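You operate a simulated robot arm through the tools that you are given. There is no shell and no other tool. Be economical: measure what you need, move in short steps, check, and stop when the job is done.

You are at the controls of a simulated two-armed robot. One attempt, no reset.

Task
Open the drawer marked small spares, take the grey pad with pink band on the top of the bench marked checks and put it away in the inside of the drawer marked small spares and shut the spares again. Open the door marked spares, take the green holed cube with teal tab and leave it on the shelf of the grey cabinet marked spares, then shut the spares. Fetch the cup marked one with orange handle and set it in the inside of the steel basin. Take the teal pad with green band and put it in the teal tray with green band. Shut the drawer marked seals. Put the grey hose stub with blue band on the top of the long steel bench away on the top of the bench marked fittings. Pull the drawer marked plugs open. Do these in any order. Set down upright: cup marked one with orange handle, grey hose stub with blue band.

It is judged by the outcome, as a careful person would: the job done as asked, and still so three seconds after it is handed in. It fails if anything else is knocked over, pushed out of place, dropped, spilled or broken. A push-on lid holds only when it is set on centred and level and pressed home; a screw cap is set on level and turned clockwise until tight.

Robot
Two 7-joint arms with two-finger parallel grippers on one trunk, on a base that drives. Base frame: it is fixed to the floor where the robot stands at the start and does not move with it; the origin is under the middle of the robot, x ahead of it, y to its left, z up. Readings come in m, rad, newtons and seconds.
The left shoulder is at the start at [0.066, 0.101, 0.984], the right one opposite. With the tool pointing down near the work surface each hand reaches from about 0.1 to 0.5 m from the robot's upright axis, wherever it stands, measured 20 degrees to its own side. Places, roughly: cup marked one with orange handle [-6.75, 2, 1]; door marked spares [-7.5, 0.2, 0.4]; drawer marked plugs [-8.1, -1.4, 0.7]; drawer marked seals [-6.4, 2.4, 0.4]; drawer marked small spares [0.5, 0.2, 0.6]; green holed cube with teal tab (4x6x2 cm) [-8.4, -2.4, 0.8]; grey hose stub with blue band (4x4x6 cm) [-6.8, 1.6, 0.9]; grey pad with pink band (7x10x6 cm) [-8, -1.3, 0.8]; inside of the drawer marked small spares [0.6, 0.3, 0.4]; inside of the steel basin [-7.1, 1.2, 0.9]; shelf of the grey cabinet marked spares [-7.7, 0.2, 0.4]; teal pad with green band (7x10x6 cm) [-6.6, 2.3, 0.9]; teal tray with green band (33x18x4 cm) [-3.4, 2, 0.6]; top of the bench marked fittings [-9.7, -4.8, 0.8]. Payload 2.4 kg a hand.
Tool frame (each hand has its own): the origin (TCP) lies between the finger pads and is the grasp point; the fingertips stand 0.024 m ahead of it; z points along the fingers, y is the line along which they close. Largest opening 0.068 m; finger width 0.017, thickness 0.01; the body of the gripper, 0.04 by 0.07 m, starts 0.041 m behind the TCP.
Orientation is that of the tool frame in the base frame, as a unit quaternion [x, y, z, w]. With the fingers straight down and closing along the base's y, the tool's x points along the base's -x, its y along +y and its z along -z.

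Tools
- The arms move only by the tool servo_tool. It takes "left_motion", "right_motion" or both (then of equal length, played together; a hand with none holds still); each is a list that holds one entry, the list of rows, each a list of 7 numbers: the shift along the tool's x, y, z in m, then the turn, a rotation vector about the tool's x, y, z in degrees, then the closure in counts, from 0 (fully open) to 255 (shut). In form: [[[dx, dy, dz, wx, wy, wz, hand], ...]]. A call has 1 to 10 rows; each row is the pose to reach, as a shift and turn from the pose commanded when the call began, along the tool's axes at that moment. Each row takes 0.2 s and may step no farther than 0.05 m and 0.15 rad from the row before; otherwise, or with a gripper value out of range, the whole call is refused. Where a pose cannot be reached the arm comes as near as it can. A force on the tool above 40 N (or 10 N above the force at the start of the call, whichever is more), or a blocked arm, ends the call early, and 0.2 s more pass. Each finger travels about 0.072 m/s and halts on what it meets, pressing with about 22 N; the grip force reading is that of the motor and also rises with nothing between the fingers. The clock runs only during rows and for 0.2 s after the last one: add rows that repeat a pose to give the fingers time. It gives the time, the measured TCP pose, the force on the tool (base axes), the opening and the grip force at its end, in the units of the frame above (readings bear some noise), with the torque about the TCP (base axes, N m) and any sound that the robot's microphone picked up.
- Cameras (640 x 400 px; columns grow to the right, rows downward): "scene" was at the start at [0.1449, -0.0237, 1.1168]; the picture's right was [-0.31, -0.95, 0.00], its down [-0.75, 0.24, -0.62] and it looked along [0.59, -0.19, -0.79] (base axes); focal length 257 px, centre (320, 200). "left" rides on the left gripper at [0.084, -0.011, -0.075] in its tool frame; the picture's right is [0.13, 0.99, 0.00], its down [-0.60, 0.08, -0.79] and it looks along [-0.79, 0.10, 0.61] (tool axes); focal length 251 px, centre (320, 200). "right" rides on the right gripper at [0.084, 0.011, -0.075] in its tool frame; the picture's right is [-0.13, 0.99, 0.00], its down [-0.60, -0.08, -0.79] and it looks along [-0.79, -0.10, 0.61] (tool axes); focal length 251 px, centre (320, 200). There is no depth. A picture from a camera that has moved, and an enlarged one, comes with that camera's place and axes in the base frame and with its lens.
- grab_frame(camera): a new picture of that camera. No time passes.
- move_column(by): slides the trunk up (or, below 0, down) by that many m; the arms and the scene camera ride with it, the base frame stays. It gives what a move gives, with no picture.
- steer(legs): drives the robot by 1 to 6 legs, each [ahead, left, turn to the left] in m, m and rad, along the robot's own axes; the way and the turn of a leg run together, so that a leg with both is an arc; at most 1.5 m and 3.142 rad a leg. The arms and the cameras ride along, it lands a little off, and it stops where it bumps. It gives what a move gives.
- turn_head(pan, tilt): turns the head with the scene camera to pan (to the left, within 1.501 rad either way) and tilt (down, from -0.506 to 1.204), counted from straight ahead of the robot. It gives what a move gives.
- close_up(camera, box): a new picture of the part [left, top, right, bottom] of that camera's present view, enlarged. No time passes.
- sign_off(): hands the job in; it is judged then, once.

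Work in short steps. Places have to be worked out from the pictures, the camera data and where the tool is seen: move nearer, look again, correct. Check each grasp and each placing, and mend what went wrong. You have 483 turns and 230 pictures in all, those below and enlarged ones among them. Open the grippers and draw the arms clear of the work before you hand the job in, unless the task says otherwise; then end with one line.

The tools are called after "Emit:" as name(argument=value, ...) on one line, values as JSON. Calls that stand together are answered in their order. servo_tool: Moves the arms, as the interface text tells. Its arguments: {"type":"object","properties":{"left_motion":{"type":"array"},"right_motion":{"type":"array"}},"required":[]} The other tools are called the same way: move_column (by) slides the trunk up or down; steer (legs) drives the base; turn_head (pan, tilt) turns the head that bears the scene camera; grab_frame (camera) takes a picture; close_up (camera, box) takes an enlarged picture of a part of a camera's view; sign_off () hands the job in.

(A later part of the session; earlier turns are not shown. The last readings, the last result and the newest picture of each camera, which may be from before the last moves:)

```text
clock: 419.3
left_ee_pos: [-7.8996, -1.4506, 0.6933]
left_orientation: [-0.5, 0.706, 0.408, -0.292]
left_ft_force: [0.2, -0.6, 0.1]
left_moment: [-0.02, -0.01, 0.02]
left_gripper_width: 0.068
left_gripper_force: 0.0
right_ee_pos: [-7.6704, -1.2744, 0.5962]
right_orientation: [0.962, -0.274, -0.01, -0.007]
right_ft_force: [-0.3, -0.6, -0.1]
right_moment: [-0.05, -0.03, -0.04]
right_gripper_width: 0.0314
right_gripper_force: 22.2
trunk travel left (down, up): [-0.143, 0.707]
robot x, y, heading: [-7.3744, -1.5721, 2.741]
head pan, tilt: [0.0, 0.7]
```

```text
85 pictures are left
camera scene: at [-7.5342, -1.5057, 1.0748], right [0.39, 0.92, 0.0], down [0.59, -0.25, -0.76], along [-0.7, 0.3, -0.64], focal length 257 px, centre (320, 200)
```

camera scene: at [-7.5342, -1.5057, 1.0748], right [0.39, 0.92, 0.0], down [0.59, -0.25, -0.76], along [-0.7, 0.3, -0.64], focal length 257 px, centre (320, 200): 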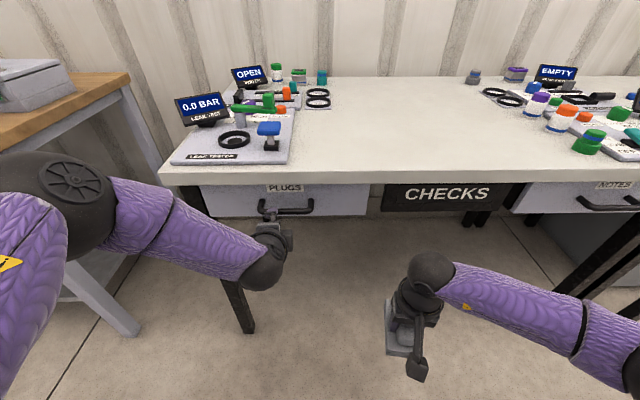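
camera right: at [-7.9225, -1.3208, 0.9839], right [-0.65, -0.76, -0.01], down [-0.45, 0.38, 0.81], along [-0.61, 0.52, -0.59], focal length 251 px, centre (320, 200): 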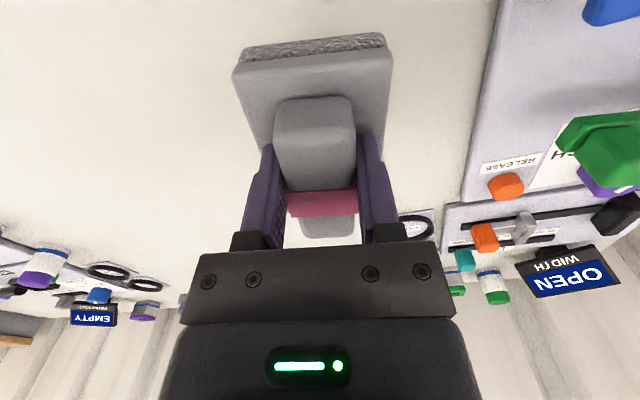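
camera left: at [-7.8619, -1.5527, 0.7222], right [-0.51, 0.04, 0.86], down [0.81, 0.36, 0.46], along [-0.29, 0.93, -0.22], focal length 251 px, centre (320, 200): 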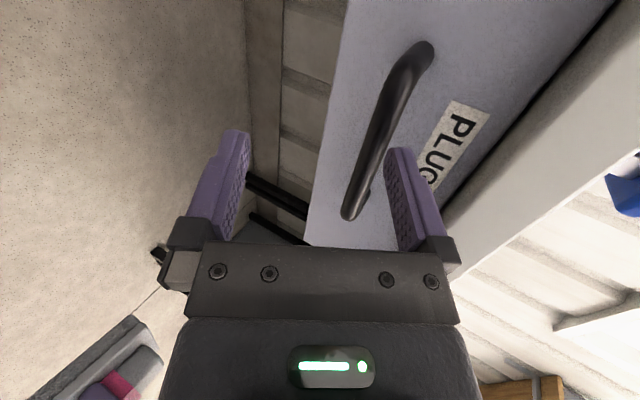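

Bar spans ≈(-7.994,-1.455)–(-7.936,-1.317) at z≈0.70. Raise 2 cm and drive ahead 8.5 cm so it slips between the fingers.

Emit:
move_column(by=0.018)

Emit:
steer(legs=[[0.08, -0.02, 0]])

Emit:
grab_frame(camera="left")

```text
clock: 419.9
left_ee_pos: [-7.8993, -1.4516, 0.7106]
left_orientation: [-0.5, 0.706, 0.407, -0.292]
left_ft_force: [-0.4, 0.3, 0.6]
left_moment: [-0.04, -0.04, -0.03]
left_gripper_width: 0.068
left_gripper_force: 0.1
right_ee_pos: [-7.6719, -1.2749, 0.6129]
right_orientation: [0.962, -0.274, -0.01, -0.007]
right_ft_force: [-0.3, 0.5, -0.4]
right_moment: [-0.03, -0.04, -0.03]
right_gripper_width: 0.0312
right_gripper_force: 22.0
trunk travel left (down, up): [-0.161, 0.689]
robot x, y, heading: [-7.3756, -1.5784, 2.74]
head pan, tilt: [0.0, 0.7]
```

```text
clock: 420.9
left_ee_pos: [-7.9347, -1.4249, 0.7115]
left_orientation: [-0.502, 0.705, 0.407, -0.293]
left_ft_force: [19.9, -9.5, 9.9]
left_moment: [0.45, 0.86, -0.08]
left_gripper_width: 0.0654
left_gripper_force: 0.0
right_ee_pos: [-7.7063, -1.2457, 0.615]
right_orientation: [0.962, -0.272, -0.012, -0.008]
right_ft_force: [0.1, 0.4, -0.7]
right_moment: [0.01, -0.01, 0.03]
right_gripper_width: 0.0314
right_gripper_force: 22.2
trunk travel left (down, up): [-0.161, 0.689]
robot x, y, heading: [-7.4136, -1.5444, 2.74]
head pan, tilt: [0.0, 0.7]
stopped in leg 1: the force on the tool passed its limit at 142 N (the readings are from after the stop); the commanded pose is now the measured one
```

```text
84 pictures are left
camera left: at [-7.8957, -1.5259, 0.7407], right [-0.51, 0.04, 0.86], down [0.81, 0.36, 0.46], along [-0.29, 0.93, -0.22], focal length 251 px, centre (320, 200)
```

left: 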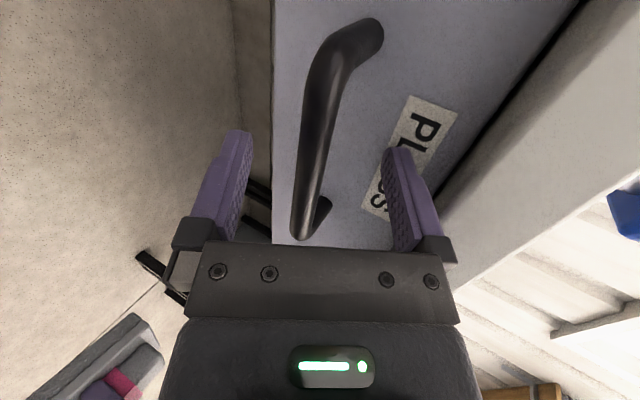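

The upper finger touched the table's edge. Partially close (opening ≈0.04, bar still centred) and back off 1 cm, then go in again.

Emit:
steer(legs=[[-0.012, 0, 0]])

Emit:
servo_tool(left_motion=[[[0, 0, 0, 0, 0, 0, 105], [0, 0, 0, 0, 0, 0, 105], [0, 0, 0, 0, 0, 0, 105]]])

Emit:
steer(legs=[[0.03, 0, 0]])

Emit:
grab_frame(camera="left")

```text
clock: 421.7
left_ee_pos: [-7.9255, -1.4289, 0.7098]
left_orientation: [-0.502, 0.705, 0.405, -0.293]
left_ft_force: [0.2, -0.2, 0.1]
left_moment: [0.0, 0.0, -0.04]
left_gripper_width: 0.0679
left_gripper_force: 0.0
right_ee_pos: [-7.6982, -1.2499, 0.6123]
right_orientation: [0.963, -0.271, -0.01, -0.007]
right_ft_force: [-0.4, 0.0, -0.6]
right_moment: [0.03, 0.0, 0.01]
right_gripper_width: 0.0314
right_gripper_force: 22.0
trunk travel left (down, up): [-0.161, 0.689]
robot x, y, heading: [-7.4031, -1.5494, 2.743]
head pan, tilt: [0.0, 0.7]
```

```text
clock: 422.5
left_ee_pos: [-7.925, -1.4295, 0.7112]
left_orientation: [-0.502, 0.705, 0.405, -0.293]
left_ft_force: [-0.3, 0.2, -0.2]
left_moment: [0.02, 0.01, 0.01]
left_gripper_width: 0.0401
left_gripper_force: 0.0
right_ee_pos: [-7.6986, -1.2505, 0.6135]
right_orientation: [0.962, -0.272, -0.009, -0.006]
right_ft_force: [0.4, 1.0, -0.6]
right_moment: [0.02, -0.03, -0.01]
right_gripper_width: 0.0315
right_gripper_force: 22.4
trunk travel left (down, up): [-0.161, 0.689]
robot x, y, heading: [-7.4, -1.5511, 2.74]
head pan, tilt: [0.0, 0.7]
```

```text
clock: 423.3
left_ee_pos: [-7.9396, -1.4218, 0.7104]
left_orientation: [-0.503, 0.705, 0.406, -0.292]
left_ft_force: [12.9, -4.7, 7.1]
left_moment: [0.21, 0.41, -0.07]
left_gripper_width: 0.039
left_gripper_force: 0.1
right_ee_pos: [-7.7148, -1.2442, 0.6137]
right_orientation: [0.962, -0.272, -0.01, -0.008]
right_ft_force: [-0.3, -0.4, -0.4]
right_moment: [0.04, 0.0, -0.03]
right_gripper_width: 0.0315
right_gripper_force: 22.0
trunk travel left (down, up): [-0.161, 0.689]
robot x, y, heading: [-7.4185, -1.5394, 2.746]
head pan, tilt: [0.0, 0.7]
stopped in leg 1: the force on the tool passed its limit at 98 N (the readings are from after the stop); the commanded pose is now the measured one
```

```text
83 pictures are left
camera left: at [-7.9016, -1.5235, 0.7401], right [-0.51, 0.04, 0.86], down [0.81, 0.36, 0.46], along [-0.29, 0.93, -0.22], focal length 251 px, centre (320, 200)
```

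left: 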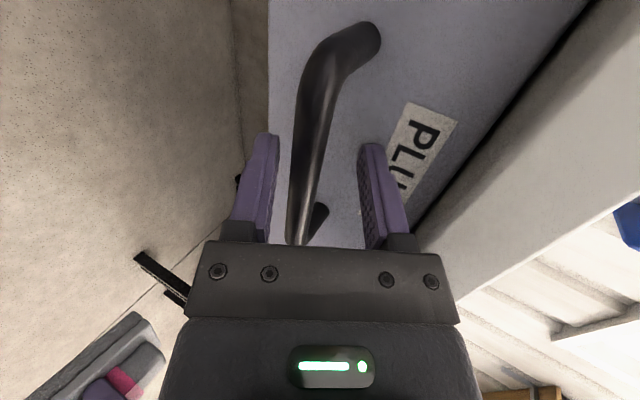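

The gripper body meets the table edge; a flatter pitch is needed. Back off 5 cm, pitch 16° flatter, and re-check.

Emit:
steer(legs=[[-0.05, 0, 0]])

Emit:
servo_tool(left_motion=[[[0, 0, 0, -6, 0, 0, 60], [0, 0, 0, -12, 0, 0, 60], [0, 0, 0, -18, 0, 0, 60]]])

Emit:
grab_frame(camera="left")

```text
clock: 424.2
left_ee_pos: [-7.8948, -1.4411, 0.7106]
left_orientation: [-0.503, 0.705, 0.406, -0.292]
left_ft_force: [-0.8, 0.5, -0.6]
left_moment: [0.0, 0.03, -0.02]
left_gripper_width: 0.0402
left_gripper_force: 0.0
right_ee_pos: [-7.6699, -1.2624, 0.6131]
right_orientation: [0.962, -0.272, -0.009, -0.009]
right_ft_force: [-0.1, 0.0, -0.7]
right_moment: [0.0, -0.01, 0.0]
right_gripper_width: 0.0314
right_gripper_force: 21.7
trunk travel left (down, up): [-0.161, 0.689]
robot x, y, heading: [-7.3711, -1.5626, 2.744]
head pan, tilt: [0.0, 0.7]
```

```text
clock: 425.1
left_ee_pos: [-7.8817, -1.3936, 0.7418]
left_orientation: [-0.458, 0.633, 0.502, -0.371]
left_ft_force: [0.0, -0.1, 0.0]
left_moment: [-0.01, -0.02, 0.0]
left_gripper_width: 0.0522
left_gripper_force: 0.1
left hand out of reach, approached as far as the arm can: row 1, 2, 3
right_ee_pos: [-7.6709, -1.2627, 0.6129]
right_orientation: [0.962, -0.272, -0.01, -0.009]
right_ft_force: [-0.1, 0.5, -0.2]
right_moment: [0.01, 0.0, -0.01]
right_gripper_width: 0.0312
right_gripper_force: 21.6
trunk travel left (down, up): [-0.161, 0.689]
robot x, y, heading: [-7.3717, -1.5603, 2.741]
head pan, tilt: [0.0, 0.7]
```

```text
82 pictures are left
camera left: at [-7.8362, -1.4945, 0.749], right [-0.24, -0.05, 0.97], down [0.91, 0.35, 0.25], along [-0.35, 0.94, -0.04], focal length 251 px, centre (320, 200)
```

left: 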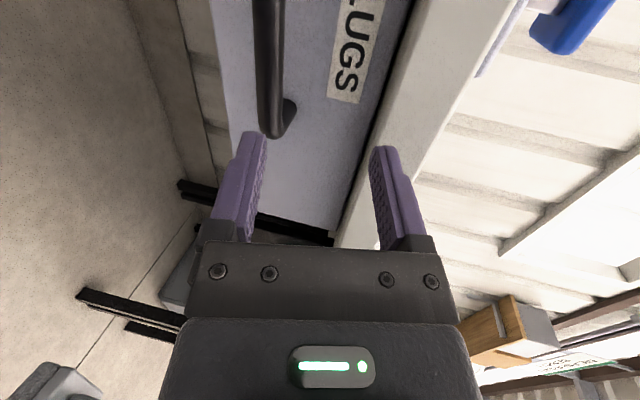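

Pitch is 77° now. Lower 4 cm, shift left 2.5 cm, then approach 5 cm and look.

Emit:
move_column(by=-0.042)

Emit:
steer(legs=[[0.045, 0.025, 0]])

Emit:
grab_frame(camera="left")

```text
clock: 425.9
left_ee_pos: [-7.8822, -1.3924, 0.6817]
left_orientation: [-0.465, 0.644, 0.488, -0.363]
left_ft_force: [0.6, -0.1, -0.3]
left_moment: [0.0, 0.01, -0.02]
left_gripper_width: 0.0521
left_gripper_force: 0.1
right_ee_pos: [-7.6696, -1.2619, 0.5706]
right_orientation: [0.962, -0.273, -0.01, -0.008]
right_ft_force: [-0.3, -0.4, -0.7]
right_moment: [-0.01, -0.02, 0.0]
right_gripper_width: 0.0314
right_gripper_force: 21.8
trunk travel left (down, up): [-0.119, 0.731]
robot x, y, heading: [-7.3749, -1.5597, 2.74]
head pan, tilt: [0.0, 0.7]
```

```text
clock: 426.7
left_ee_pos: [-7.8855, -1.3925, 0.6801]
left_orientation: [-0.463, 0.645, 0.49, -0.36]
left_ft_force: [18.6, -8.4, 8.5]
left_moment: [0.35, 0.71, -0.07]
left_gripper_width: 0.0544
left_gripper_force: 1.5
right_ee_pos: [-7.6771, -1.2639, 0.5723]
right_orientation: [0.962, -0.271, -0.011, -0.008]
right_ft_force: [-0.4, 0.1, 0.1]
right_moment: [-0.01, 0.0, 0.0]
right_gripper_width: 0.0315
right_gripper_force: 21.9
trunk travel left (down, up): [-0.119, 0.731]
robot x, y, heading: [-7.3836, -1.5588, 2.744]
head pan, tilt: [0.0, 0.7]
stopped in leg 1: the force on the tool passed its limit at 76 N (the readings are from after the stop); the commanded pose is now the measured one
```

```text
81 pictures are left
camera left: at [-7.8423, -1.4949, 0.6916], right [-0.28, -0.03, 0.96], down [0.9, 0.34, 0.28], along [-0.34, 0.94, -0.07], focal length 251 px, centre (320, 200)
```

left: 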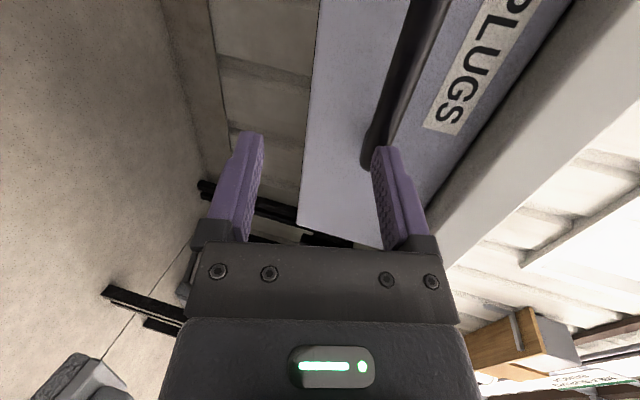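

Upper fingertip is touching the bar: the bar is ~3 cm higher than the TCP. Back off 3 cm, raise 3 cm and approach again.

Emit:
steer(legs=[[-0.03, 0.02, 0]])

Emit:
move_column(by=0.025)

Emit:
grab_frame(camera="left")

```text
clock: 427.5
left_ee_pos: [-7.8679, -1.422, 0.6796]
left_orientation: [-0.463, 0.646, 0.488, -0.36]
left_ft_force: [-0.5, 0.1, -0.1]
left_moment: [0.0, 0.03, -0.03]
left_gripper_width: 0.0518
left_gripper_force: 0.1
right_ee_pos: [-7.6573, -1.2938, 0.5712]
right_orientation: [0.962, -0.273, -0.009, -0.008]
right_ft_force: [0.6, -0.4, -0.4]
right_moment: [-0.03, -0.03, -0.01]
right_gripper_width: 0.0311
right_gripper_force: 22.5
trunk travel left (down, up): [-0.119, 0.731]
robot x, y, heading: [-7.3624, -1.5907, 2.737]
head pan, tilt: [0.0, 0.7]
```

```text
clock: 428.2
left_ee_pos: [-7.8687, -1.422, 0.7041]
left_orientation: [-0.463, 0.647, 0.488, -0.36]
left_ft_force: [1.1, -1.4, -0.1]
left_moment: [0.0, 0.0, -0.01]
left_gripper_width: 0.0519
left_gripper_force: 0.1
right_ee_pos: [-7.6584, -1.294, 0.5964]
right_orientation: [0.962, -0.273, -0.009, -0.007]
right_ft_force: [0.4, -0.3, -0.8]
right_moment: [0.04, 0.02, 0.02]
right_gripper_width: 0.0314
right_gripper_force: 22.2
trunk travel left (down, up): [-0.144, 0.706]
robot x, y, heading: [-7.3624, -1.5908, 2.741]
head pan, tilt: [0.0, 0.7]
```

```text
80 pictures are left
camera left: at [-7.8239, -1.5243, 0.7153], right [-0.28, -0.03, 0.96], down [0.9, 0.34, 0.28], along [-0.34, 0.94, -0.07], focal length 251 px, centre (320, 200)
```

left: 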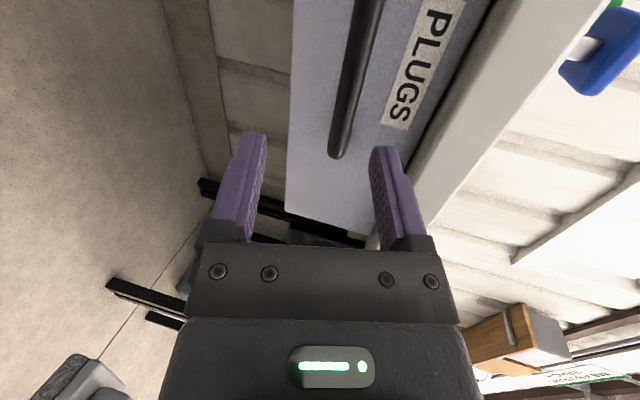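

Raise another 1 cm and drive ahead 6 cm.

Emit:
move_column(by=0.01)

Emit:
steer(legs=[[0.055, 0, 0]])

Emit:
grab_frame(camera="left")

```text
clock: 428.8
left_ee_pos: [-7.8679, -1.4218, 0.7144]
left_orientation: [-0.463, 0.646, 0.489, -0.36]
left_ft_force: [-1.1, 0.1, -1.0]
left_moment: [0.02, 0.0, -0.06]
left_gripper_width: 0.0519
left_gripper_force: 0.0
right_ee_pos: [-7.6576, -1.2928, 0.6064]
right_orientation: [0.962, -0.273, -0.01, -0.009]
right_ft_force: [1.2, 0.3, -0.4]
right_moment: [0.01, 0.0, -0.01]
right_gripper_width: 0.0317
right_gripper_force: 22.1
trunk travel left (down, up): [-0.154, 0.696]
robot x, y, heading: [-7.3622, -1.5926, 2.742]
head pan, tilt: [0.0, 0.7]
```

```text
clock: 429.8
left_ee_pos: [-7.9188, -1.4006, 0.7151]
left_orientation: [-0.463, 0.646, 0.488, -0.36]
left_ft_force: [-0.6, -0.2, -0.2]
left_moment: [0.03, 0.02, 0.01]
left_gripper_width: 0.0521
left_gripper_force: 0.1
right_ee_pos: [-7.7089, -1.2733, 0.6067]
right_orientation: [0.962, -0.273, -0.011, -0.008]
right_ft_force: [0.0, -0.1, -1.1]
right_moment: [-0.02, 0.02, -0.02]
right_gripper_width: 0.0312
right_gripper_force: 22.0
trunk travel left (down, up): [-0.154, 0.696]
robot x, y, heading: [-7.4155, -1.5729, 2.738]
head pan, tilt: [0.0, 0.7]
```

```text
79 pictures are left
camera left: at [-7.8746, -1.5024, 0.7254], right [-0.28, -0.03, 0.96], down [0.9, 0.34, 0.28], along [-0.34, 0.94, -0.07], focal length 251 px, centre (320, 200)
```

left: 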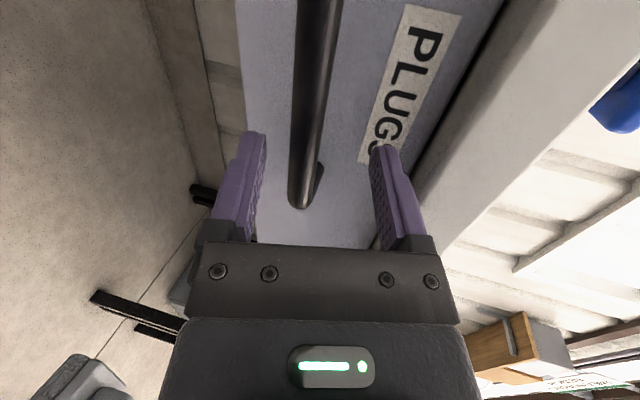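

Bar is between the fingers at the TCP. Close the left grip.

Emit:
servo_tool(left_motion=[[[0, 0, 0, 0, 0, 0, 160], [0, 0, 0, 0, 0, 0, 255], [0, 0, 0, 0, 0, 0, 255], [0, 0, 0, 0, 0, 0, 255]]])

Emit:
grab_frame(camera="left")

```text
clock: 430.5
left_ee_pos: [-7.9163, -1.4014, 0.7073]
left_orientation: [-0.466, 0.653, 0.481, -0.355]
left_ft_force: [-0.8, 0.9, -13.6]
left_moment: [-0.38, -0.08, 0.16]
left_gripper_width: 0.0136
left_gripper_force: 21.7
right_ee_pos: [-7.7095, -1.2721, 0.6075]
right_orientation: [0.962, -0.273, -0.009, -0.008]
right_ft_force: [0.6, -0.1, -0.3]
right_moment: [0.0, 0.02, -0.03]
right_gripper_width: 0.0317
right_gripper_force: 22.0
trunk travel left (down, up): [-0.154, 0.696]
robot x, y, heading: [-7.4142, -1.5678, 2.745]
head pan, tilt: [0.0, 0.7]
stopped in row 3 (left hand): the force on the tool passed its limit at 44 N (the readings are from after the stop); the commanded pose is now the measured one
```

```text
78 pictures are left
camera left: at [-7.8723, -1.5036, 0.7201], right [-0.31, -0.02, 0.95], down [0.89, 0.34, 0.29], along [-0.33, 0.94, -0.09], focal length 251 px, centre (320, 200)
```

left: 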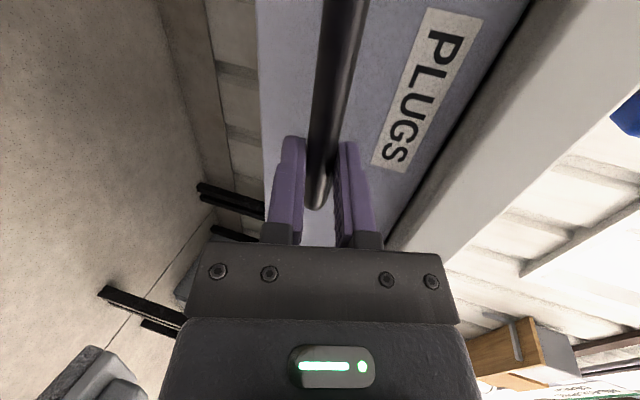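

Gripped. Pull the drawer by driving back.

Emit:
steer(legs=[[-0.1, 0, 0]])

Emit:
steer(legs=[[-0.12, 0, 0]])

Emit:
grab_frame(camera="scene")

```text
clock: 431.7
left_ee_pos: [-7.8249, -1.4393, 0.7076]
left_orientation: [-0.465, 0.653, 0.482, -0.354]
left_ft_force: [5.6, 10.1, -29.3]
left_moment: [-0.22, -0.28, -0.42]
left_gripper_width: 0.0137
left_gripper_force: 34.0
right_ee_pos: [-7.6174, -1.3097, 0.6056]
right_orientation: [0.962, -0.273, -0.008, -0.008]
right_ft_force: [0.2, 0.2, -0.1]
right_moment: [-0.02, -0.01, -0.02]
right_gripper_width: 0.0312
right_gripper_force: 21.7
trunk travel left (down, up): [-0.154, 0.696]
robot x, y, heading: [-7.3206, -1.6092, 2.74]
head pan, tilt: [0.0, 0.7]
```

```text
clock: 432.9
left_ee_pos: [-7.7144, -1.4848, 0.7076]
left_orientation: [-0.463, 0.654, 0.482, -0.353]
left_ft_force: [5.4, 11.1, -18.2]
left_moment: [-0.06, -0.24, -0.73]
left_gripper_width: 0.0136
left_gripper_force: 34.0
right_ee_pos: [-7.5071, -1.3562, 0.6045]
right_orientation: [0.962, -0.274, -0.009, -0.008]
right_ft_force: [-0.1, -0.7, -1.1]
right_moment: [0.04, 0.0, 0.05]
right_gripper_width: 0.0316
right_gripper_force: 22.4
trunk travel left (down, up): [-0.154, 0.696]
robot x, y, heading: [-7.2144, -1.6566, 2.738]
head pan, tilt: [0.0, 0.7]
```

```text
77 pictures are left
camera scene: at [-7.3689, -1.5886, 1.0858], right [0.39, 0.92, 0.0], down [0.59, -0.25, -0.76], along [-0.7, 0.3, -0.65], focal length 257 px, centre (320, 200)
```

scene: 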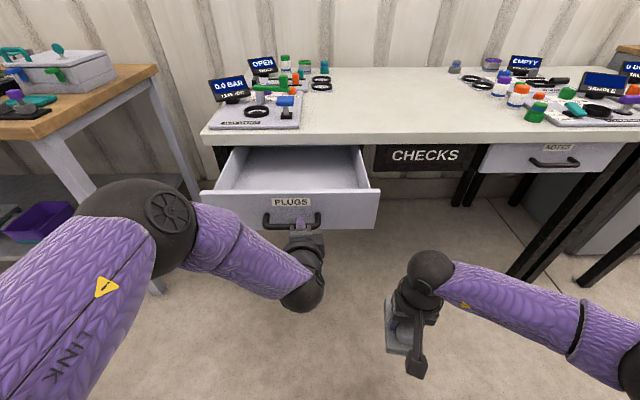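

Opened ~0.22 m. Pull 6 cm more, then release and back off.

Emit:
steer(legs=[[-0.06, 0, 0]])

Emit:
servo_tool(left_motion=[[[0, 0, 0, 0, 0, 0, 120], [0, 0, 0, 0, 0, 0, 0], [0, 0, 0, 0, 0, 0, 0], [0, 0, 0, 0, 0, 0, 0]]])

Emit:
steer(legs=[[-0.2, 0, 0]])

Emit:
grab_frame(camera="scene")

```text
clock: 433.9
left_ee_pos: [-7.6564, -1.5082, 0.7077]
left_orientation: [-0.464, 0.654, 0.483, -0.353]
left_ft_force: [0.4, 0.1, 0.3]
left_moment: [-0.01, 0.02, 0.03]
left_gripper_width: 0.0001
left_gripper_force: 23.7
right_ee_pos: [-7.4514, -1.3793, 0.607]
right_orientation: [0.961, -0.275, -0.009, -0.008]
right_ft_force: [-0.1, 0.1, -1.2]
right_moment: [0.0, 0.0, 0.01]
right_gripper_width: 0.0313
right_gripper_force: 21.5
trunk travel left (down, up): [-0.154, 0.696]
robot x, y, heading: [-7.1563, -1.678, 2.736]
head pan, tilt: [0.0, 0.7]
```

```text
clock: 434.9
left_ee_pos: [-7.6564, -1.5091, 0.7065]
left_orientation: [-0.463, 0.654, 0.483, -0.352]
left_ft_force: [-0.7, -0.1, 0.2]
left_moment: [-0.01, -0.02, 0.03]
left_gripper_width: 0.0682
left_gripper_force: 0.0
right_ee_pos: [-7.4519, -1.3801, 0.6054]
right_orientation: [0.962, -0.273, -0.009, -0.007]
right_ft_force: [-0.6, 0.0, 0.1]
right_moment: [0.0, 0.03, 0.02]
right_gripper_width: 0.0312
right_gripper_force: 21.5
trunk travel left (down, up): [-0.154, 0.696]
robot x, y, heading: [-7.1529, -1.6796, 2.744]
head pan, tilt: [0.0, 0.7]
```

```text
clock: 436.5
left_ee_pos: [-7.4721, -1.5891, 0.7079]
left_orientation: [-0.464, 0.654, 0.482, -0.353]
left_ft_force: [-0.6, -0.3, 0.3]
left_moment: [0.04, 0.02, -0.03]
left_gripper_width: 0.0682
left_gripper_force: 0.1
right_ee_pos: [-7.2686, -1.4603, 0.6061]
right_orientation: [0.962, -0.272, -0.009, -0.008]
right_ft_force: [-0.1, -0.2, -1.1]
right_moment: [0.0, 0.02, -0.04]
right_gripper_width: 0.0313
right_gripper_force: 21.8
trunk travel left (down, up): [-0.154, 0.696]
robot x, y, heading: [-6.977, -1.7561, 2.74]
head pan, tilt: [0.0, 0.7]
```

```text
76 pictures are left
camera scene: at [-7.1278, -1.6926, 1.0861], right [0.39, 0.92, 0.0], down [0.59, -0.25, -0.76], along [-0.7, 0.3, -0.64], focal length 257 px, centre (320, 200)
```

scene: 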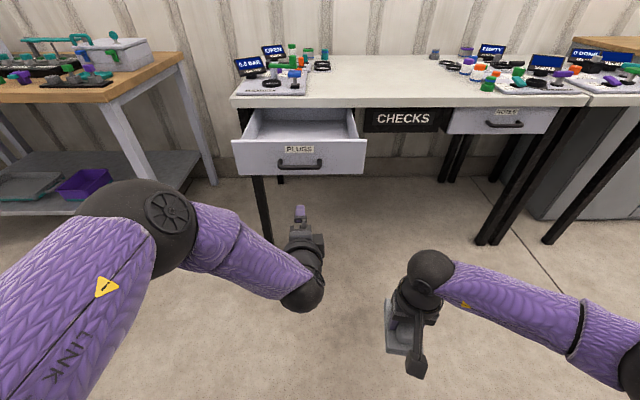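

PLUGS is open at its stop. Re-orient the left hand to point down (un-pitch, un-roll) and raise the trunk.

Emit:
move_column(by=0.35)

Emit:
servo_tool(left_motion=[[[0, 0, 0, 8, 0, 0, 0], [0, 0, 0, 16, 0, 0, 0], [0, 0, 0, 24, 0, 0, 0], [0, 0, 0, 32, 0, 0, 0], [0, 0, 0, 40, 0, 0, 0], [0, 0, 0, 48, 0, 0, 0], [0, 0, 0, 56, 0, 0, 0], [0, 0, 0, 64, 0, 0, 0], [0, 0, 0, 72, 0, 0, 0]]])

Emit:
servo_tool(left_motion=[[[0, 0, 0, 0, 0, -8.5, 0], [0, 0, 0, 0, 0, -17, 0], [0, 0, 0, 0, 0, -25.5, 0], [0, 0, 0, 0, 0, -34, 0], [0, 0, 0, 0, 0, -42.5, 0], [0, 0, 0, 0, 0, -51, 0], [0, 0, 0, 0, 0, -59.5, 0], [0, 0, 0, 0, 0, -68, 0], [0, 0, 0, 0, 0, -76.5, 0], [0, 0, 0, 0, 0, -85, 0]]])

```text
clock: 439.9
left_ee_pos: [-7.4723, -1.5893, 1.0574]
left_orientation: [-0.465, 0.653, 0.482, -0.354]
left_ft_force: [-0.6, -1.2, -0.2]
left_moment: [0.0, -0.03, 0.0]
left_gripper_width: 0.0678
left_gripper_force: 0.1
right_ee_pos: [-7.2683, -1.4591, 0.956]
right_orientation: [0.962, -0.272, -0.01, -0.008]
right_ft_force: [-0.2, 0.4, 0.2]
right_moment: [-0.01, 0.0, 0.03]
right_gripper_width: 0.0315
right_gripper_force: 21.7
trunk travel left (down, up): [-0.504, 0.346]
robot x, y, heading: [-6.9719, -1.7576, 2.745]
head pan, tilt: [0.0, 0.7]
```

```text
clock: 441.9
left_ee_pos: [-7.2461, -1.7033, 1.0016]
left_orientation: [-0.585, 0.811, 0.028, -0.025]
left_ft_force: [2.0, 0.4, 0.6]
left_moment: [-0.01, 0.08, 0.03]
left_gripper_width: 0.0678
left_gripper_force: 0.1
left hand out of reach, approached as far as the arm can: row 4, 5, 6, 7, 8, 9
right_ee_pos: [-7.2656, -1.458, 0.9558]
right_orientation: [0.962, -0.273, -0.011, -0.007]
right_ft_force: [1.2, 0.0, -0.9]
right_moment: [-0.05, 0.01, 0.04]
right_gripper_width: 0.0314
right_gripper_force: 21.9
trunk travel left (down, up): [-0.504, 0.346]
robot x, y, heading: [-6.9719, -1.7548, 2.745]
head pan, tilt: [0.0, 0.7]
```

```text
clock: 444.1
left_ee_pos: [-7.2488, -1.7038, 0.9983]
left_orientation: [0.979, -0.204, -0.013, 0.005]
left_ft_force: [-0.9, 0.3, 0.5]
left_moment: [-0.01, -0.02, 0.03]
left_gripper_width: 0.0678
left_gripper_force: 0.1
right_ee_pos: [-7.2677, -1.4589, 0.9552]
right_orientation: [0.962, -0.272, -0.009, -0.009]
right_ft_force: [-0.5, -0.6, -1.4]
right_moment: [0.0, 0.0, 0.02]
right_gripper_width: 0.0313
right_gripper_force: 22.0
trunk travel left (down, up): [-0.504, 0.346]
robot x, y, heading: [-6.9729, -1.7576, 2.749]
head pan, tilt: [0.0, 0.7]
```

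Both hands point down. Shift the left hand out a bit and drive right ~3.8 m along the lane to the long bench.

Emit:
servo_tool(left_motion=[[[0, 0.04, -0.03, 0, 0, 0, 0], [0, 0.08, -0.06, 0, 0, 0, 0], [0, 0.11, -0.1, 0, 0, 0, 0]]])

Emit:
steer(legs=[[0.05, -1.4, 0], [0.05, -1.4, 0], [0, -1.0, 0]])

Emit:
turn_head(pan=-0.2, tilt=0.65)

Emit:
grab_frame(camera="scene")

```text
clock: 444.9
left_ee_pos: [-7.2913, -1.8021, 1.0998]
left_orientation: [0.979, -0.205, -0.012, 0.006]
left_ft_force: [0.3, 0.2, 0.5]
left_moment: [0.01, 0.0, -0.02]
left_gripper_width: 0.0678
left_gripper_force: 0.1
right_ee_pos: [-7.2674, -1.46, 0.9566]
right_orientation: [0.962, -0.272, -0.01, -0.008]
right_ft_force: [0.9, -0.6, -0.5]
right_moment: [0.0, 0.05, -0.02]
right_gripper_width: 0.0314
right_gripper_force: 22.0
trunk travel left (down, up): [-0.504, 0.346]
robot x, y, heading: [-6.9697, -1.759, 2.744]
head pan, tilt: [0.0, 0.7]
```

```text
clock: 463.4
left_ee_pos: [-5.9484, 1.7827, 1.0985]
left_orientation: [0.98, -0.197, -0.013, 0.006]
left_ft_force: [-0.4, -0.2, 0.3]
left_moment: [-0.01, -0.01, -0.05]
left_gripper_width: 0.0679
left_gripper_force: 0.1
right_ee_pos: [-5.9305, 2.1236, 0.9563]
right_orientation: [0.964, -0.265, -0.01, -0.008]
right_ft_force: [0.1, 0.9, -0.4]
right_moment: [-0.04, 0.03, 0.04]
right_gripper_width: 0.0313
right_gripper_force: 22.5
trunk travel left (down, up): [-0.504, 0.346]
robot x, y, heading: [-5.6282, 1.832, 2.762]
head pan, tilt: [0.0, 0.7]
```

```text
clock: 464.1
left_ee_pos: [-5.9494, 1.7819, 1.0993]
left_orientation: [0.98, -0.197, -0.012, 0.005]
left_ft_force: [0.7, 0.6, 0.3]
left_moment: [-0.04, 0.03, -0.04]
left_gripper_width: 0.0681
left_gripper_force: 0.1
right_ee_pos: [-5.9303, 2.1243, 0.9567]
right_orientation: [0.964, -0.265, -0.01, -0.008]
right_ft_force: [-0.2, -0.3, -0.8]
right_moment: [-0.04, 0.02, 0.0]
right_gripper_width: 0.0313
right_gripper_force: 21.3
trunk travel left (down, up): [-0.504, 0.346]
robot x, y, heading: [-5.6283, 1.8322, 2.76]
head pan, tilt: [-0.201, 0.649]
```

```text
75 pictures are left
camera scene: at [-5.7204, 1.8846, 1.4447], right [0.55, 0.84, 0.0], down [0.51, -0.33, -0.8], along [-0.66, 0.44, -0.6], focal length 257 px, centre (320, 200)
```

scene: 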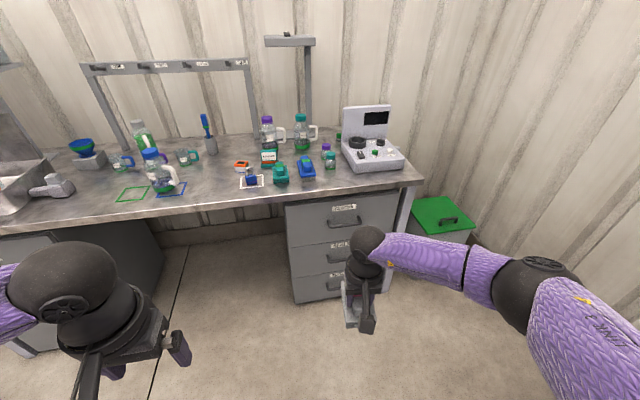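

Zoom on the teal pad.

Emit:
close_up(camera="scene", box=[225, 130, 345, 205])

```text
5.33 times, centred on (285, 168) of scene
camera zoom: at [-5.7204, 1.8846, 1.4447], right [0.55, 0.84, 0.0], down [0.51, -0.33, -0.8], along [-0.66, 0.44, -0.6], focal length 1373 px, centre (507, 373)
```

zoom: 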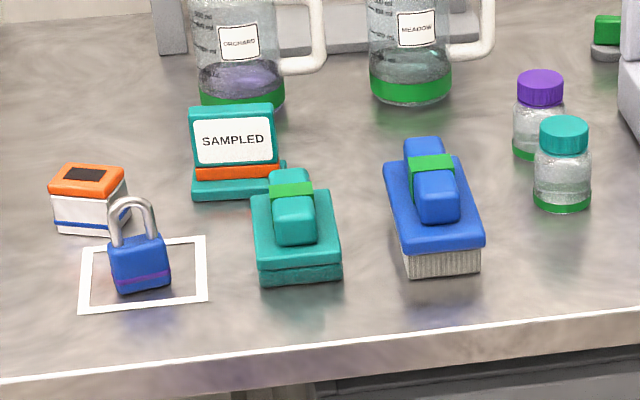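

Teal pad grip block ≈(-6.581,2.256), aligned with my heading. Extend the left arm 0.14 forward and raise/retract the right hand (holding the grey pad) to clear bench items; then drive.

Emit:
servo_tool(left_motion=[[[-0.035, 0, 0, 0, 0, 0, 0], [-0.07, 0, 0, 0, 0, 0, 0], [-0.105, 0, 0, 0, 0, 0, 0], [-0.14, 0, 0, 0, 0, 0, 0]]], right_motion=[[[0.025, 0, -0.04, 0, 0, 0, 255], [0.05, 0, -0.08, 0, 0, 0, 255], [0.075, 0, -0.12, 0, 0, 0, 255], [0.1, 0, -0.16, 0, 0, 0, 255]]])

Emit:
steer(legs=[[0, -0.205, 0], [0.5, 0, 0]])

Emit:
turn_head(pan=0.1, tilt=0.8)

Emit:
grab_frame(camera="scene")

Emit:
grab_frame(camera="left")

```text
clock: 465.1
left_ee_pos: [-6.0774, 1.8366, 1.1029]
left_orientation: [0.98, -0.198, -0.012, 0.006]
left_ft_force: [-0.1, 0.3, 0.2]
left_moment: [0.01, -0.01, -0.04]
left_gripper_width: 0.0684
left_gripper_force: 0.0
right_ee_pos: [-5.8411, 2.0686, 1.1141]
right_orientation: [0.964, -0.265, -0.009, -0.009]
right_ft_force: [0.3, 0.5, 0.0]
right_moment: [0.02, -0.02, -0.03]
right_gripper_width: 0.0313
right_gripper_force: 22.1
trunk travel left (down, up): [-0.504, 0.346]
robot x, y, heading: [-5.6292, 1.8255, 2.762]
head pan, tilt: [-0.201, 0.649]
```

```text
clock: 469.2
left_ee_pos: [-6.4497, 2.2082, 1.1023]
left_orientation: [0.98, -0.197, -0.013, 0.006]
left_ft_force: [1.0, -0.1, -1.0]
left_moment: [0.01, -0.03, -0.02]
left_gripper_width: 0.068
left_gripper_force: 0.0
right_ee_pos: [-6.2144, 2.4398, 1.1135]
right_orientation: [0.964, -0.264, -0.009, -0.008]
right_ft_force: [0.5, 0.0, -1.3]
right_moment: [0.0, -0.02, 0.0]
right_gripper_width: 0.0314
right_gripper_force: 22.2
trunk travel left (down, up): [-0.504, 0.346]
robot x, y, heading: [-5.9968, 2.201, 2.76]
head pan, tilt: [-0.201, 0.649]
```

```text
clock: 470.0
left_ee_pos: [-6.4486, 2.2085, 1.1029]
left_orientation: [0.98, -0.196, -0.013, 0.005]
left_ft_force: [0.7, 0.2, -0.4]
left_moment: [0.01, 0.03, 0.01]
left_gripper_width: 0.0679
left_gripper_force: 0.1
right_ee_pos: [-6.2141, 2.4409, 1.1144]
right_orientation: [0.964, -0.264, -0.01, -0.007]
right_ft_force: [0.2, 0.1, -0.5]
right_moment: [0.01, -0.02, 0.01]
right_gripper_width: 0.0312
right_gripper_force: 21.8
trunk travel left (down, up): [-0.504, 0.346]
robot x, y, heading: [-5.9985, 2.202, 2.76]
head pan, tilt: [0.099, 0.799]
```

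```text
73 pictures are left
camera scene: at [-6.0975, 2.2309, 1.4321], right [0.28, 0.96, 0.0], down [0.69, -0.2, -0.7], along [-0.67, 0.2, -0.72], focal length 257 px, centre (320, 200)
```

scene: 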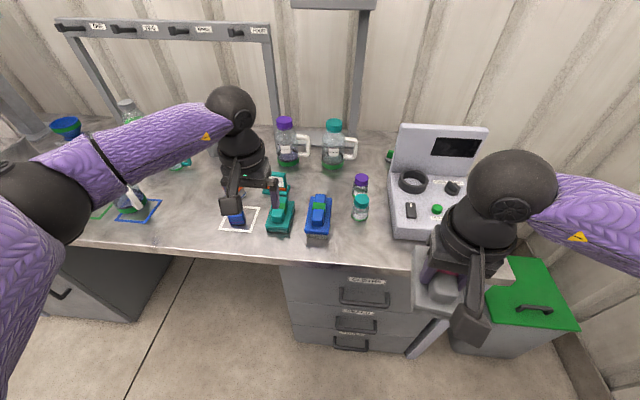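

```text
72 pictures are left
camera left: at [-6.3668, 2.1874, 1.177], right [-0.26, -0.96, 0.01], down [-0.57, 0.16, 0.81], along [-0.78, 0.21, -0.59], focal length 251 px, centre (320, 200)
```

left: 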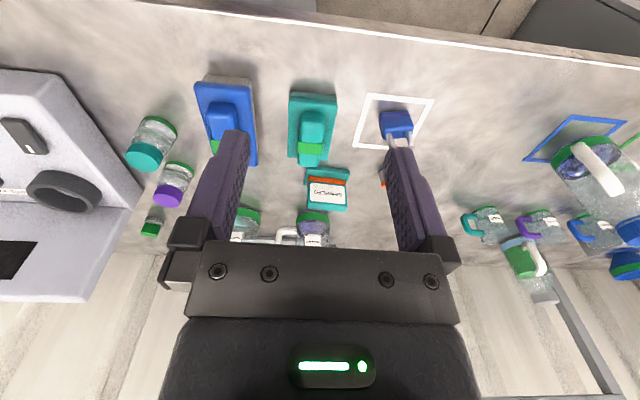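

Delta is 0.13 m ahead. Raise the right hand 0.13 more (so its pad stays above the bench), narrow the left opening, and drive ahead.

Emit:
servo_tool(left_motion=[[[0, 0, 0, 0, 0, 0, 85], [0, 0, 0, 0, 0, 0, 85], [0, 0, 0, 0, 0, 0, 85], [0, 0, 0, 0, 0, 0, 85]]], right_motion=[[[0.01, 0, -0.035, 0, 0, 0, 255], [0.02, 0, -0.07, 0, 0, 0, 255], [0.03, 0, -0.105, 0, 0, 0, 255], [0.03, 0, -0.13, 0, 0, 0, 255]]])

Emit:
steer(legs=[[0.127, 0.004, 0]])

Emit:
move_column(by=-0.12)

Emit:
grab_frame(camera="left")

```text
clock: 471.0
left_ee_pos: [-6.4492, 2.2076, 1.1032]
left_orientation: [0.981, -0.196, -0.012, 0.005]
left_ft_force: [-0.4, 0.7, -0.5]
left_moment: [0.01, 0.01, -0.01]
left_gripper_width: 0.0453
left_gripper_force: 0.1
right_ee_pos: [-6.185, 2.4196, 1.2442]
right_orientation: [0.964, -0.264, -0.01, -0.009]
right_ft_force: [0.1, -0.4, 0.2]
right_moment: [0.04, 0.01, -0.01]
right_gripper_width: 0.0313
right_gripper_force: 21.9
trunk travel left (down, up): [-0.504, 0.346]
robot x, y, heading: [-6.0037, 2.2045, 2.761]
head pan, tilt: [0.099, 0.799]
```

```text
clock: 472.2
left_ee_pos: [-6.5682, 2.25, 1.1033]
left_orientation: [0.981, -0.195, -0.012, 0.005]
left_ft_force: [-0.2, 0.3, -0.6]
left_moment: [0.02, -0.01, -0.01]
left_gripper_width: 0.0455
left_gripper_force: 0.0
right_ee_pos: [-6.3052, 2.4645, 1.244]
right_orientation: [0.965, -0.263, -0.01, -0.009]
right_ft_force: [0.2, -0.1, -0.6]
right_moment: [0.01, 0.02, 0.03]
right_gripper_width: 0.0313
right_gripper_force: 22.0
trunk travel left (down, up): [-0.504, 0.346]
robot x, y, heading: [-6.1193, 2.2424, 2.761]
head pan, tilt: [0.099, 0.799]
```

```text
clock: 473.8
left_ee_pos: [-6.568, 2.2498, 0.9846]
left_orientation: [0.981, -0.195, -0.013, 0.006]
left_ft_force: [-0.3, -0.7, 0.3]
left_moment: [0.02, -0.02, -0.02]
left_gripper_width: 0.0454
left_gripper_force: 0.1
right_ee_pos: [-6.304, 2.4639, 1.1246]
right_orientation: [0.965, -0.263, -0.011, -0.009]
right_ft_force: [-0.5, 0.3, -0.9]
right_moment: [0.01, 0.01, 0.03]
right_gripper_width: 0.0314
right_gripper_force: 21.9
trunk travel left (down, up): [-0.384, 0.466]
robot x, y, heading: [-6.1205, 2.2427, 2.765]
head pan, tilt: [0.099, 0.799]
```

```text
71 pictures are left
camera left: at [-6.4849, 2.229, 1.0573], right [-0.26, -0.97, 0.01], down [-0.57, 0.16, 0.81], along [-0.78, 0.2, -0.59], focal length 251 px, centre (320, 200)
```

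left: 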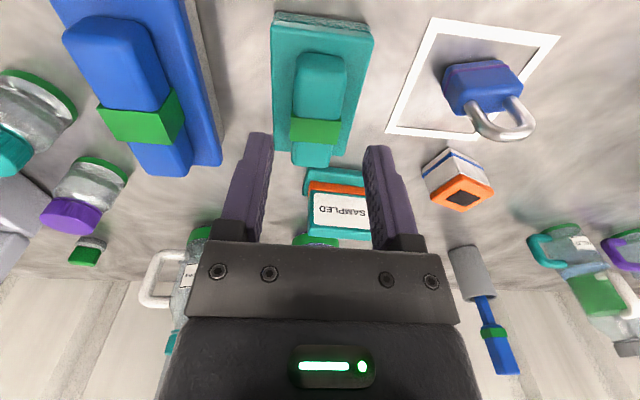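

Aligned. Lower to z≈0.915 and grip.

Emit:
move_column(by=-0.064)

Emit:
servo_tool(left_motion=[[[0, 0, 0.003, 0, 0, 0, 85], [0, 0, 0.006, 0, 0, 0, 85], [0, 0, 0.006, 0, 0, 0, 255], [0, 0, 0.006, 0, 0, 0, 255], [0, 0, 0.006, 0, 0, 0, 255]]])

Emit:
move_column(by=0.06)

Emit:
grab_frame(camera="left")

```text
clock: 474.8
left_ee_pos: [-6.5674, 2.2495, 0.9191]
left_orientation: [0.981, -0.195, -0.013, 0.006]
left_ft_force: [-0.2, 0.2, 0.2]
left_moment: [0.03, 0.02, 0.0]
left_gripper_width: 0.0452
left_gripper_force: 0.0
right_ee_pos: [-6.3039, 2.4631, 1.0608]
right_orientation: [0.965, -0.263, -0.011, -0.008]
right_ft_force: [0.1, 0.3, 0.0]
right_moment: [0.01, 0.02, 0.04]
right_gripper_width: 0.0315
right_gripper_force: 22.1
trunk travel left (down, up): [-0.32, 0.53]
robot x, y, heading: [-6.1205, 2.2429, 2.765]
head pan, tilt: [0.099, 0.799]
```

```text
clock: 476.0
left_ee_pos: [-6.5676, 2.2497, 0.914]
left_orientation: [0.981, -0.195, -0.013, 0.006]
left_ft_force: [-0.3, 0.2, 1.0]
left_moment: [0.02, 0.03, 0.04]
left_gripper_width: 0.0314
left_gripper_force: 22.1
right_ee_pos: [-6.3034, 2.4631, 1.0606]
right_orientation: [0.965, -0.262, -0.009, -0.008]
right_ft_force: [0.0, -0.3, -0.6]
right_moment: [-0.05, 0.02, -0.03]
right_gripper_width: 0.0315
right_gripper_force: 22.4
trunk travel left (down, up): [-0.32, 0.53]
robot x, y, heading: [-6.119, 2.2452, 2.763]
head pan, tilt: [0.099, 0.799]
```

```text
clock: 477.0
left_ee_pos: [-6.5686, 2.2496, 0.9726]
left_orientation: [0.981, -0.195, -0.013, 0.005]
left_ft_force: [-1.2, -0.6, -0.4]
left_moment: [-0.01, -0.05, 0.0]
left_gripper_width: 0.0315
left_gripper_force: 22.0
right_ee_pos: [-6.3056, 2.4626, 1.1192]
right_orientation: [0.965, -0.263, -0.01, -0.008]
right_ft_force: [-0.3, 0.2, -0.5]
right_moment: [-0.03, -0.01, 0.0]
right_gripper_width: 0.0312
right_gripper_force: 22.3
trunk travel left (down, up): [-0.38, 0.47]
robot x, y, heading: [-6.1185, 2.2436, 2.762]
head pan, tilt: [0.099, 0.799]
```

```text
70 pictures are left
camera left: at [-6.4853, 2.2291, 1.0468], right [-0.26, -0.97, 0.01], down [-0.57, 0.16, 0.81], along [-0.78, 0.2, -0.59], focal length 251 px, centre (320, 200)
```

left: 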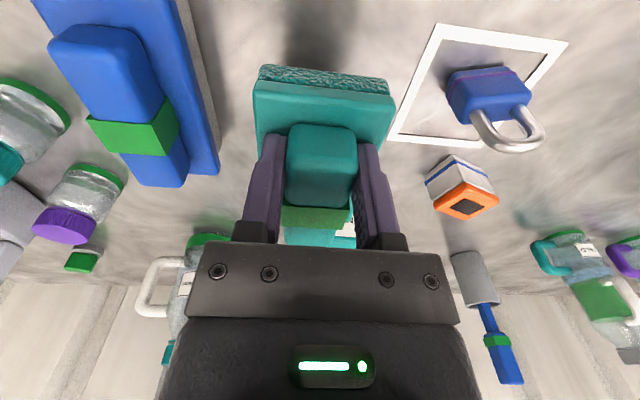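

Teal pad held. Raise, back off, turn right to face the shelving wall (heading ≈1.176), and drive right toward the tray.

Emit:
move_column(by=0.1)

Emit:
steer(legs=[[-0.65, 0, 0], [0, 0, -1.586], [-0.1, -1.2, 0]])

Emit:
turn_head(pan=-0.4, tilt=0.5)

Emit:
grab_frame(camera="scene")

```text
clock: 478.3
left_ee_pos: [-6.5671, 2.2492, 1.0716]
left_orientation: [0.981, -0.195, -0.013, 0.005]
left_ft_force: [0.1, -0.1, -0.3]
left_moment: [0.03, 0.0, 0.0]
left_gripper_width: 0.0314
left_gripper_force: 21.8
right_ee_pos: [-6.3046, 2.4629, 1.2196]
right_orientation: [0.965, -0.264, -0.01, -0.008]
right_ft_force: [0.0, -0.7, -0.3]
right_moment: [0.05, 0.0, 0.03]
right_gripper_width: 0.0315
right_gripper_force: 22.1
trunk travel left (down, up): [-0.48, 0.37]
robot x, y, heading: [-6.122, 2.2423, 2.763]
head pan, tilt: [0.099, 0.799]
```

```text
clock: 491.5
left_ee_pos: [-4.4281, 1.9117, 1.0725]
left_orientation: [-0.565, 0.825, 0.014, 0.005]
left_ft_force: [-0.2, 0.0, -0.6]
left_moment: [-0.02, -0.01, -0.01]
left_gripper_width: 0.0314
left_gripper_force: 22.0
right_ee_pos: [-4.2091, 1.6532, 1.2196]
right_orientation: [-0.505, 0.863, 0.001, 0.011]
right_ft_force: [-0.7, 0.2, -0.4]
right_moment: [0.04, 0.0, 0.01]
right_gripper_width: 0.0314
right_gripper_force: 21.7
trunk travel left (down, up): [-0.48, 0.37]
robot x, y, heading: [-4.4188, 1.4616, 1.211]
head pan, tilt: [0.099, 0.799]
```

```text
clock: 492.5
left_ee_pos: [-4.4272, 1.912, 1.0732]
left_orientation: [-0.564, 0.826, 0.013, 0.005]
left_ft_force: [0.0, 0.0, -1.2]
left_moment: [0.05, 0.0, -0.02]
left_gripper_width: 0.0316
left_gripper_force: 22.0
right_ee_pos: [-4.2087, 1.6533, 1.2202]
right_orientation: [-0.505, 0.863, 0.002, 0.012]
right_ft_force: [-0.8, 0.3, -0.9]
right_moment: [-0.02, 0.0, 0.01]
right_gripper_width: 0.0314
right_gripper_force: 21.6
trunk travel left (down, up): [-0.48, 0.37]
robot x, y, heading: [-4.4187, 1.4662, 1.212]
head pan, tilt: [-0.4, 0.499]
```

```text
69 pictures are left
camera scene: at [-4.3531, 1.551, 1.4339], right [0.73, -0.69, 0.0], down [-0.33, -0.35, -0.88], along [0.6, 0.64, -0.48], focal length 257 px, centre (320, 200)
```

scene: 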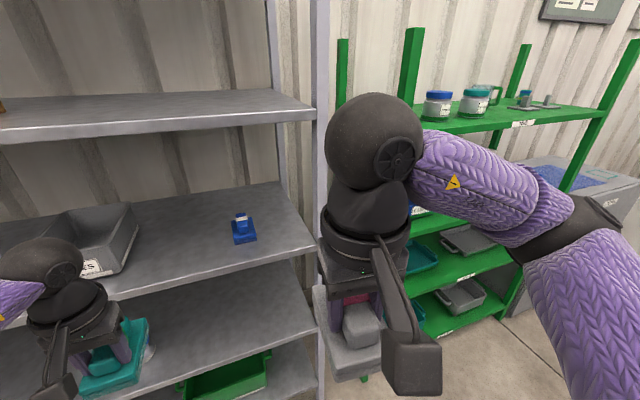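

The green rack is next on the right. Move right 0.75 and back 0.25 for a good view.

Emit:
steer(legs=[[-0.25, -0.75, -0.036]])

Emit:
turn_head(pan=-0.05, tilt=0.65)

Emit:
grab_frame(camera="scene")

```text
clock: 496.7
left_ee_pos: [-3.7974, 1.402, 1.0725]
left_orientation: [-0.545, 0.838, 0.011, 0.005]
left_ft_force: [-0.9, 0.7, -0.5]
left_moment: [-0.03, 0.04, -0.04]
left_gripper_width: 0.0314
left_gripper_force: 21.7
right_ee_pos: [-3.5908, 1.1328, 1.2195]
right_orientation: [-0.486, 0.874, 0.001, 0.012]
right_ft_force: [0.3, -0.5, -0.8]
right_moment: [-0.01, -0.02, -0.01]
right_gripper_width: 0.0315
right_gripper_force: 22.1
trunk travel left (down, up): [-0.48, 0.37]
robot x, y, heading: [-3.814, 0.9549, 1.168]
head pan, tilt: [-0.4, 0.499]
```

```text
clock: 497.6
left_ee_pos: [-3.7974, 1.4023, 1.0726]
left_orientation: [-0.545, 0.838, 0.013, 0.005]
left_ft_force: [0.5, -0.3, -0.6]
left_moment: [0.0, -0.04, 0.03]
left_gripper_width: 0.0315
left_gripper_force: 21.8
right_ee_pos: [-3.59, 1.1341, 1.2195]
right_orientation: [-0.486, 0.874, 0.002, 0.012]
right_ft_force: [0.7, 1.4, -0.5]
right_moment: [-0.02, 0.0, 0.02]
right_gripper_width: 0.0316
right_gripper_force: 21.9
trunk travel left (down, up): [-0.48, 0.37]
robot x, y, heading: [-3.8186, 0.957, 1.169]
head pan, tilt: [-0.051, 0.649]
```

```text
68 pictures are left
camera scene: at [-3.7658, 1.0528, 1.4206], right [0.9, -0.44, 0.0], down [-0.27, -0.54, -0.8], along [0.35, 0.72, -0.6], focal length 257 px, centre (320, 200)
```

scene: 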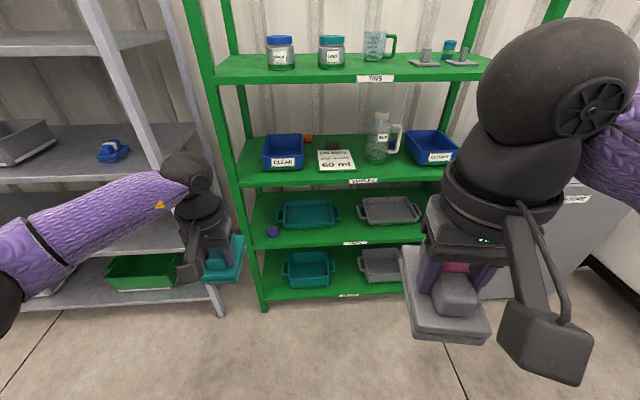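

Zoom on the trays.

Emit:
close_up(camera="scene", box=[235, 120, 435, 300])

```text
2.22 times, centred on (335, 210) of scene
camera zoom: at [-3.7658, 1.0528, 1.4206], right [0.9, -0.44, 0.0], down [-0.27, -0.54, -0.8], along [0.35, 0.72, -0.6], focal length 572 px, centre (287, 178)
```

zoom: 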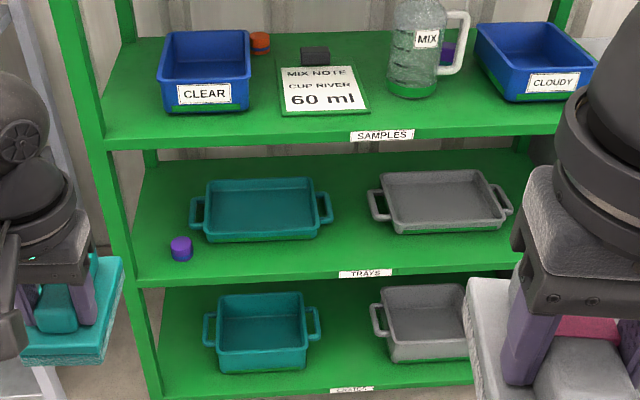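

The tray sits inside a rack with a shelf 0.29 m above, so I need the outstretched, pitched arm posture; the teal pad must be regrasped with ~43° pitch to stay level. Return to the pad's old bench spot to do so.

Emit:
steer(legs=[[0.1, 1.0, 0], [0.1, 0.95, 0], [0, 0, 1.594]])

Emit:
turn_head(pan=0.1, tilt=0.7)

Emit:
grab_frame(camera="scene")

```text
clock: 511.5
left_ee_pos: [-6.0088, 1.9439, 1.0742]
left_orientation: [0.981, -0.196, -0.012, 0.005]
left_ft_force: [-0.5, 0.8, -0.9]
left_moment: [0.0, -0.03, 0.0]
left_gripper_width: 0.0315
left_gripper_force: 21.9
right_ee_pos: [-5.745, 2.1562, 1.2208]
right_orientation: [0.965, -0.264, -0.01, -0.008]
right_ft_force: [-0.7, 0.1, -0.9]
right_moment: [0.02, 0.02, -0.01]
right_gripper_width: 0.0314
right_gripper_force: 22.4
trunk travel left (down, up): [-0.48, 0.37]
robot x, y, heading: [-5.5621, 1.9359, 2.761]
head pan, tilt: [-0.051, 0.649]
```

```text
clock: 512.2
left_ee_pos: [-6.0092, 1.9427, 1.0731]
left_orientation: [0.98, -0.197, -0.012, 0.005]
left_ft_force: [-0.5, -1.7, -0.3]
left_moment: [0.03, -0.02, 0.02]
left_gripper_width: 0.0314
left_gripper_force: 22.1
right_ee_pos: [-5.7453, 2.1559, 1.2196]
right_orientation: [0.964, -0.264, -0.01, -0.008]
right_ft_force: [0.4, 0.2, -0.8]
right_moment: [-0.01, -0.01, -0.02]
right_gripper_width: 0.0314
right_gripper_force: 22.0
trunk travel left (down, up): [-0.48, 0.37]
robot x, y, heading: [-5.5587, 1.9353, 2.76]
head pan, tilt: [0.099, 0.7]
```

```text
66 pictures are left
camera scene: at [-5.663, 1.9679, 1.4163], right [0.28, 0.96, 0.0], down [0.62, -0.18, -0.76], along [-0.73, 0.21, -0.64], focal length 257 px, centre (320, 200)
```

scene: 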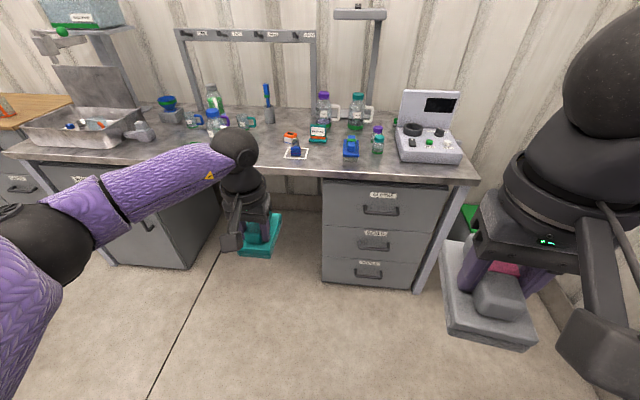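

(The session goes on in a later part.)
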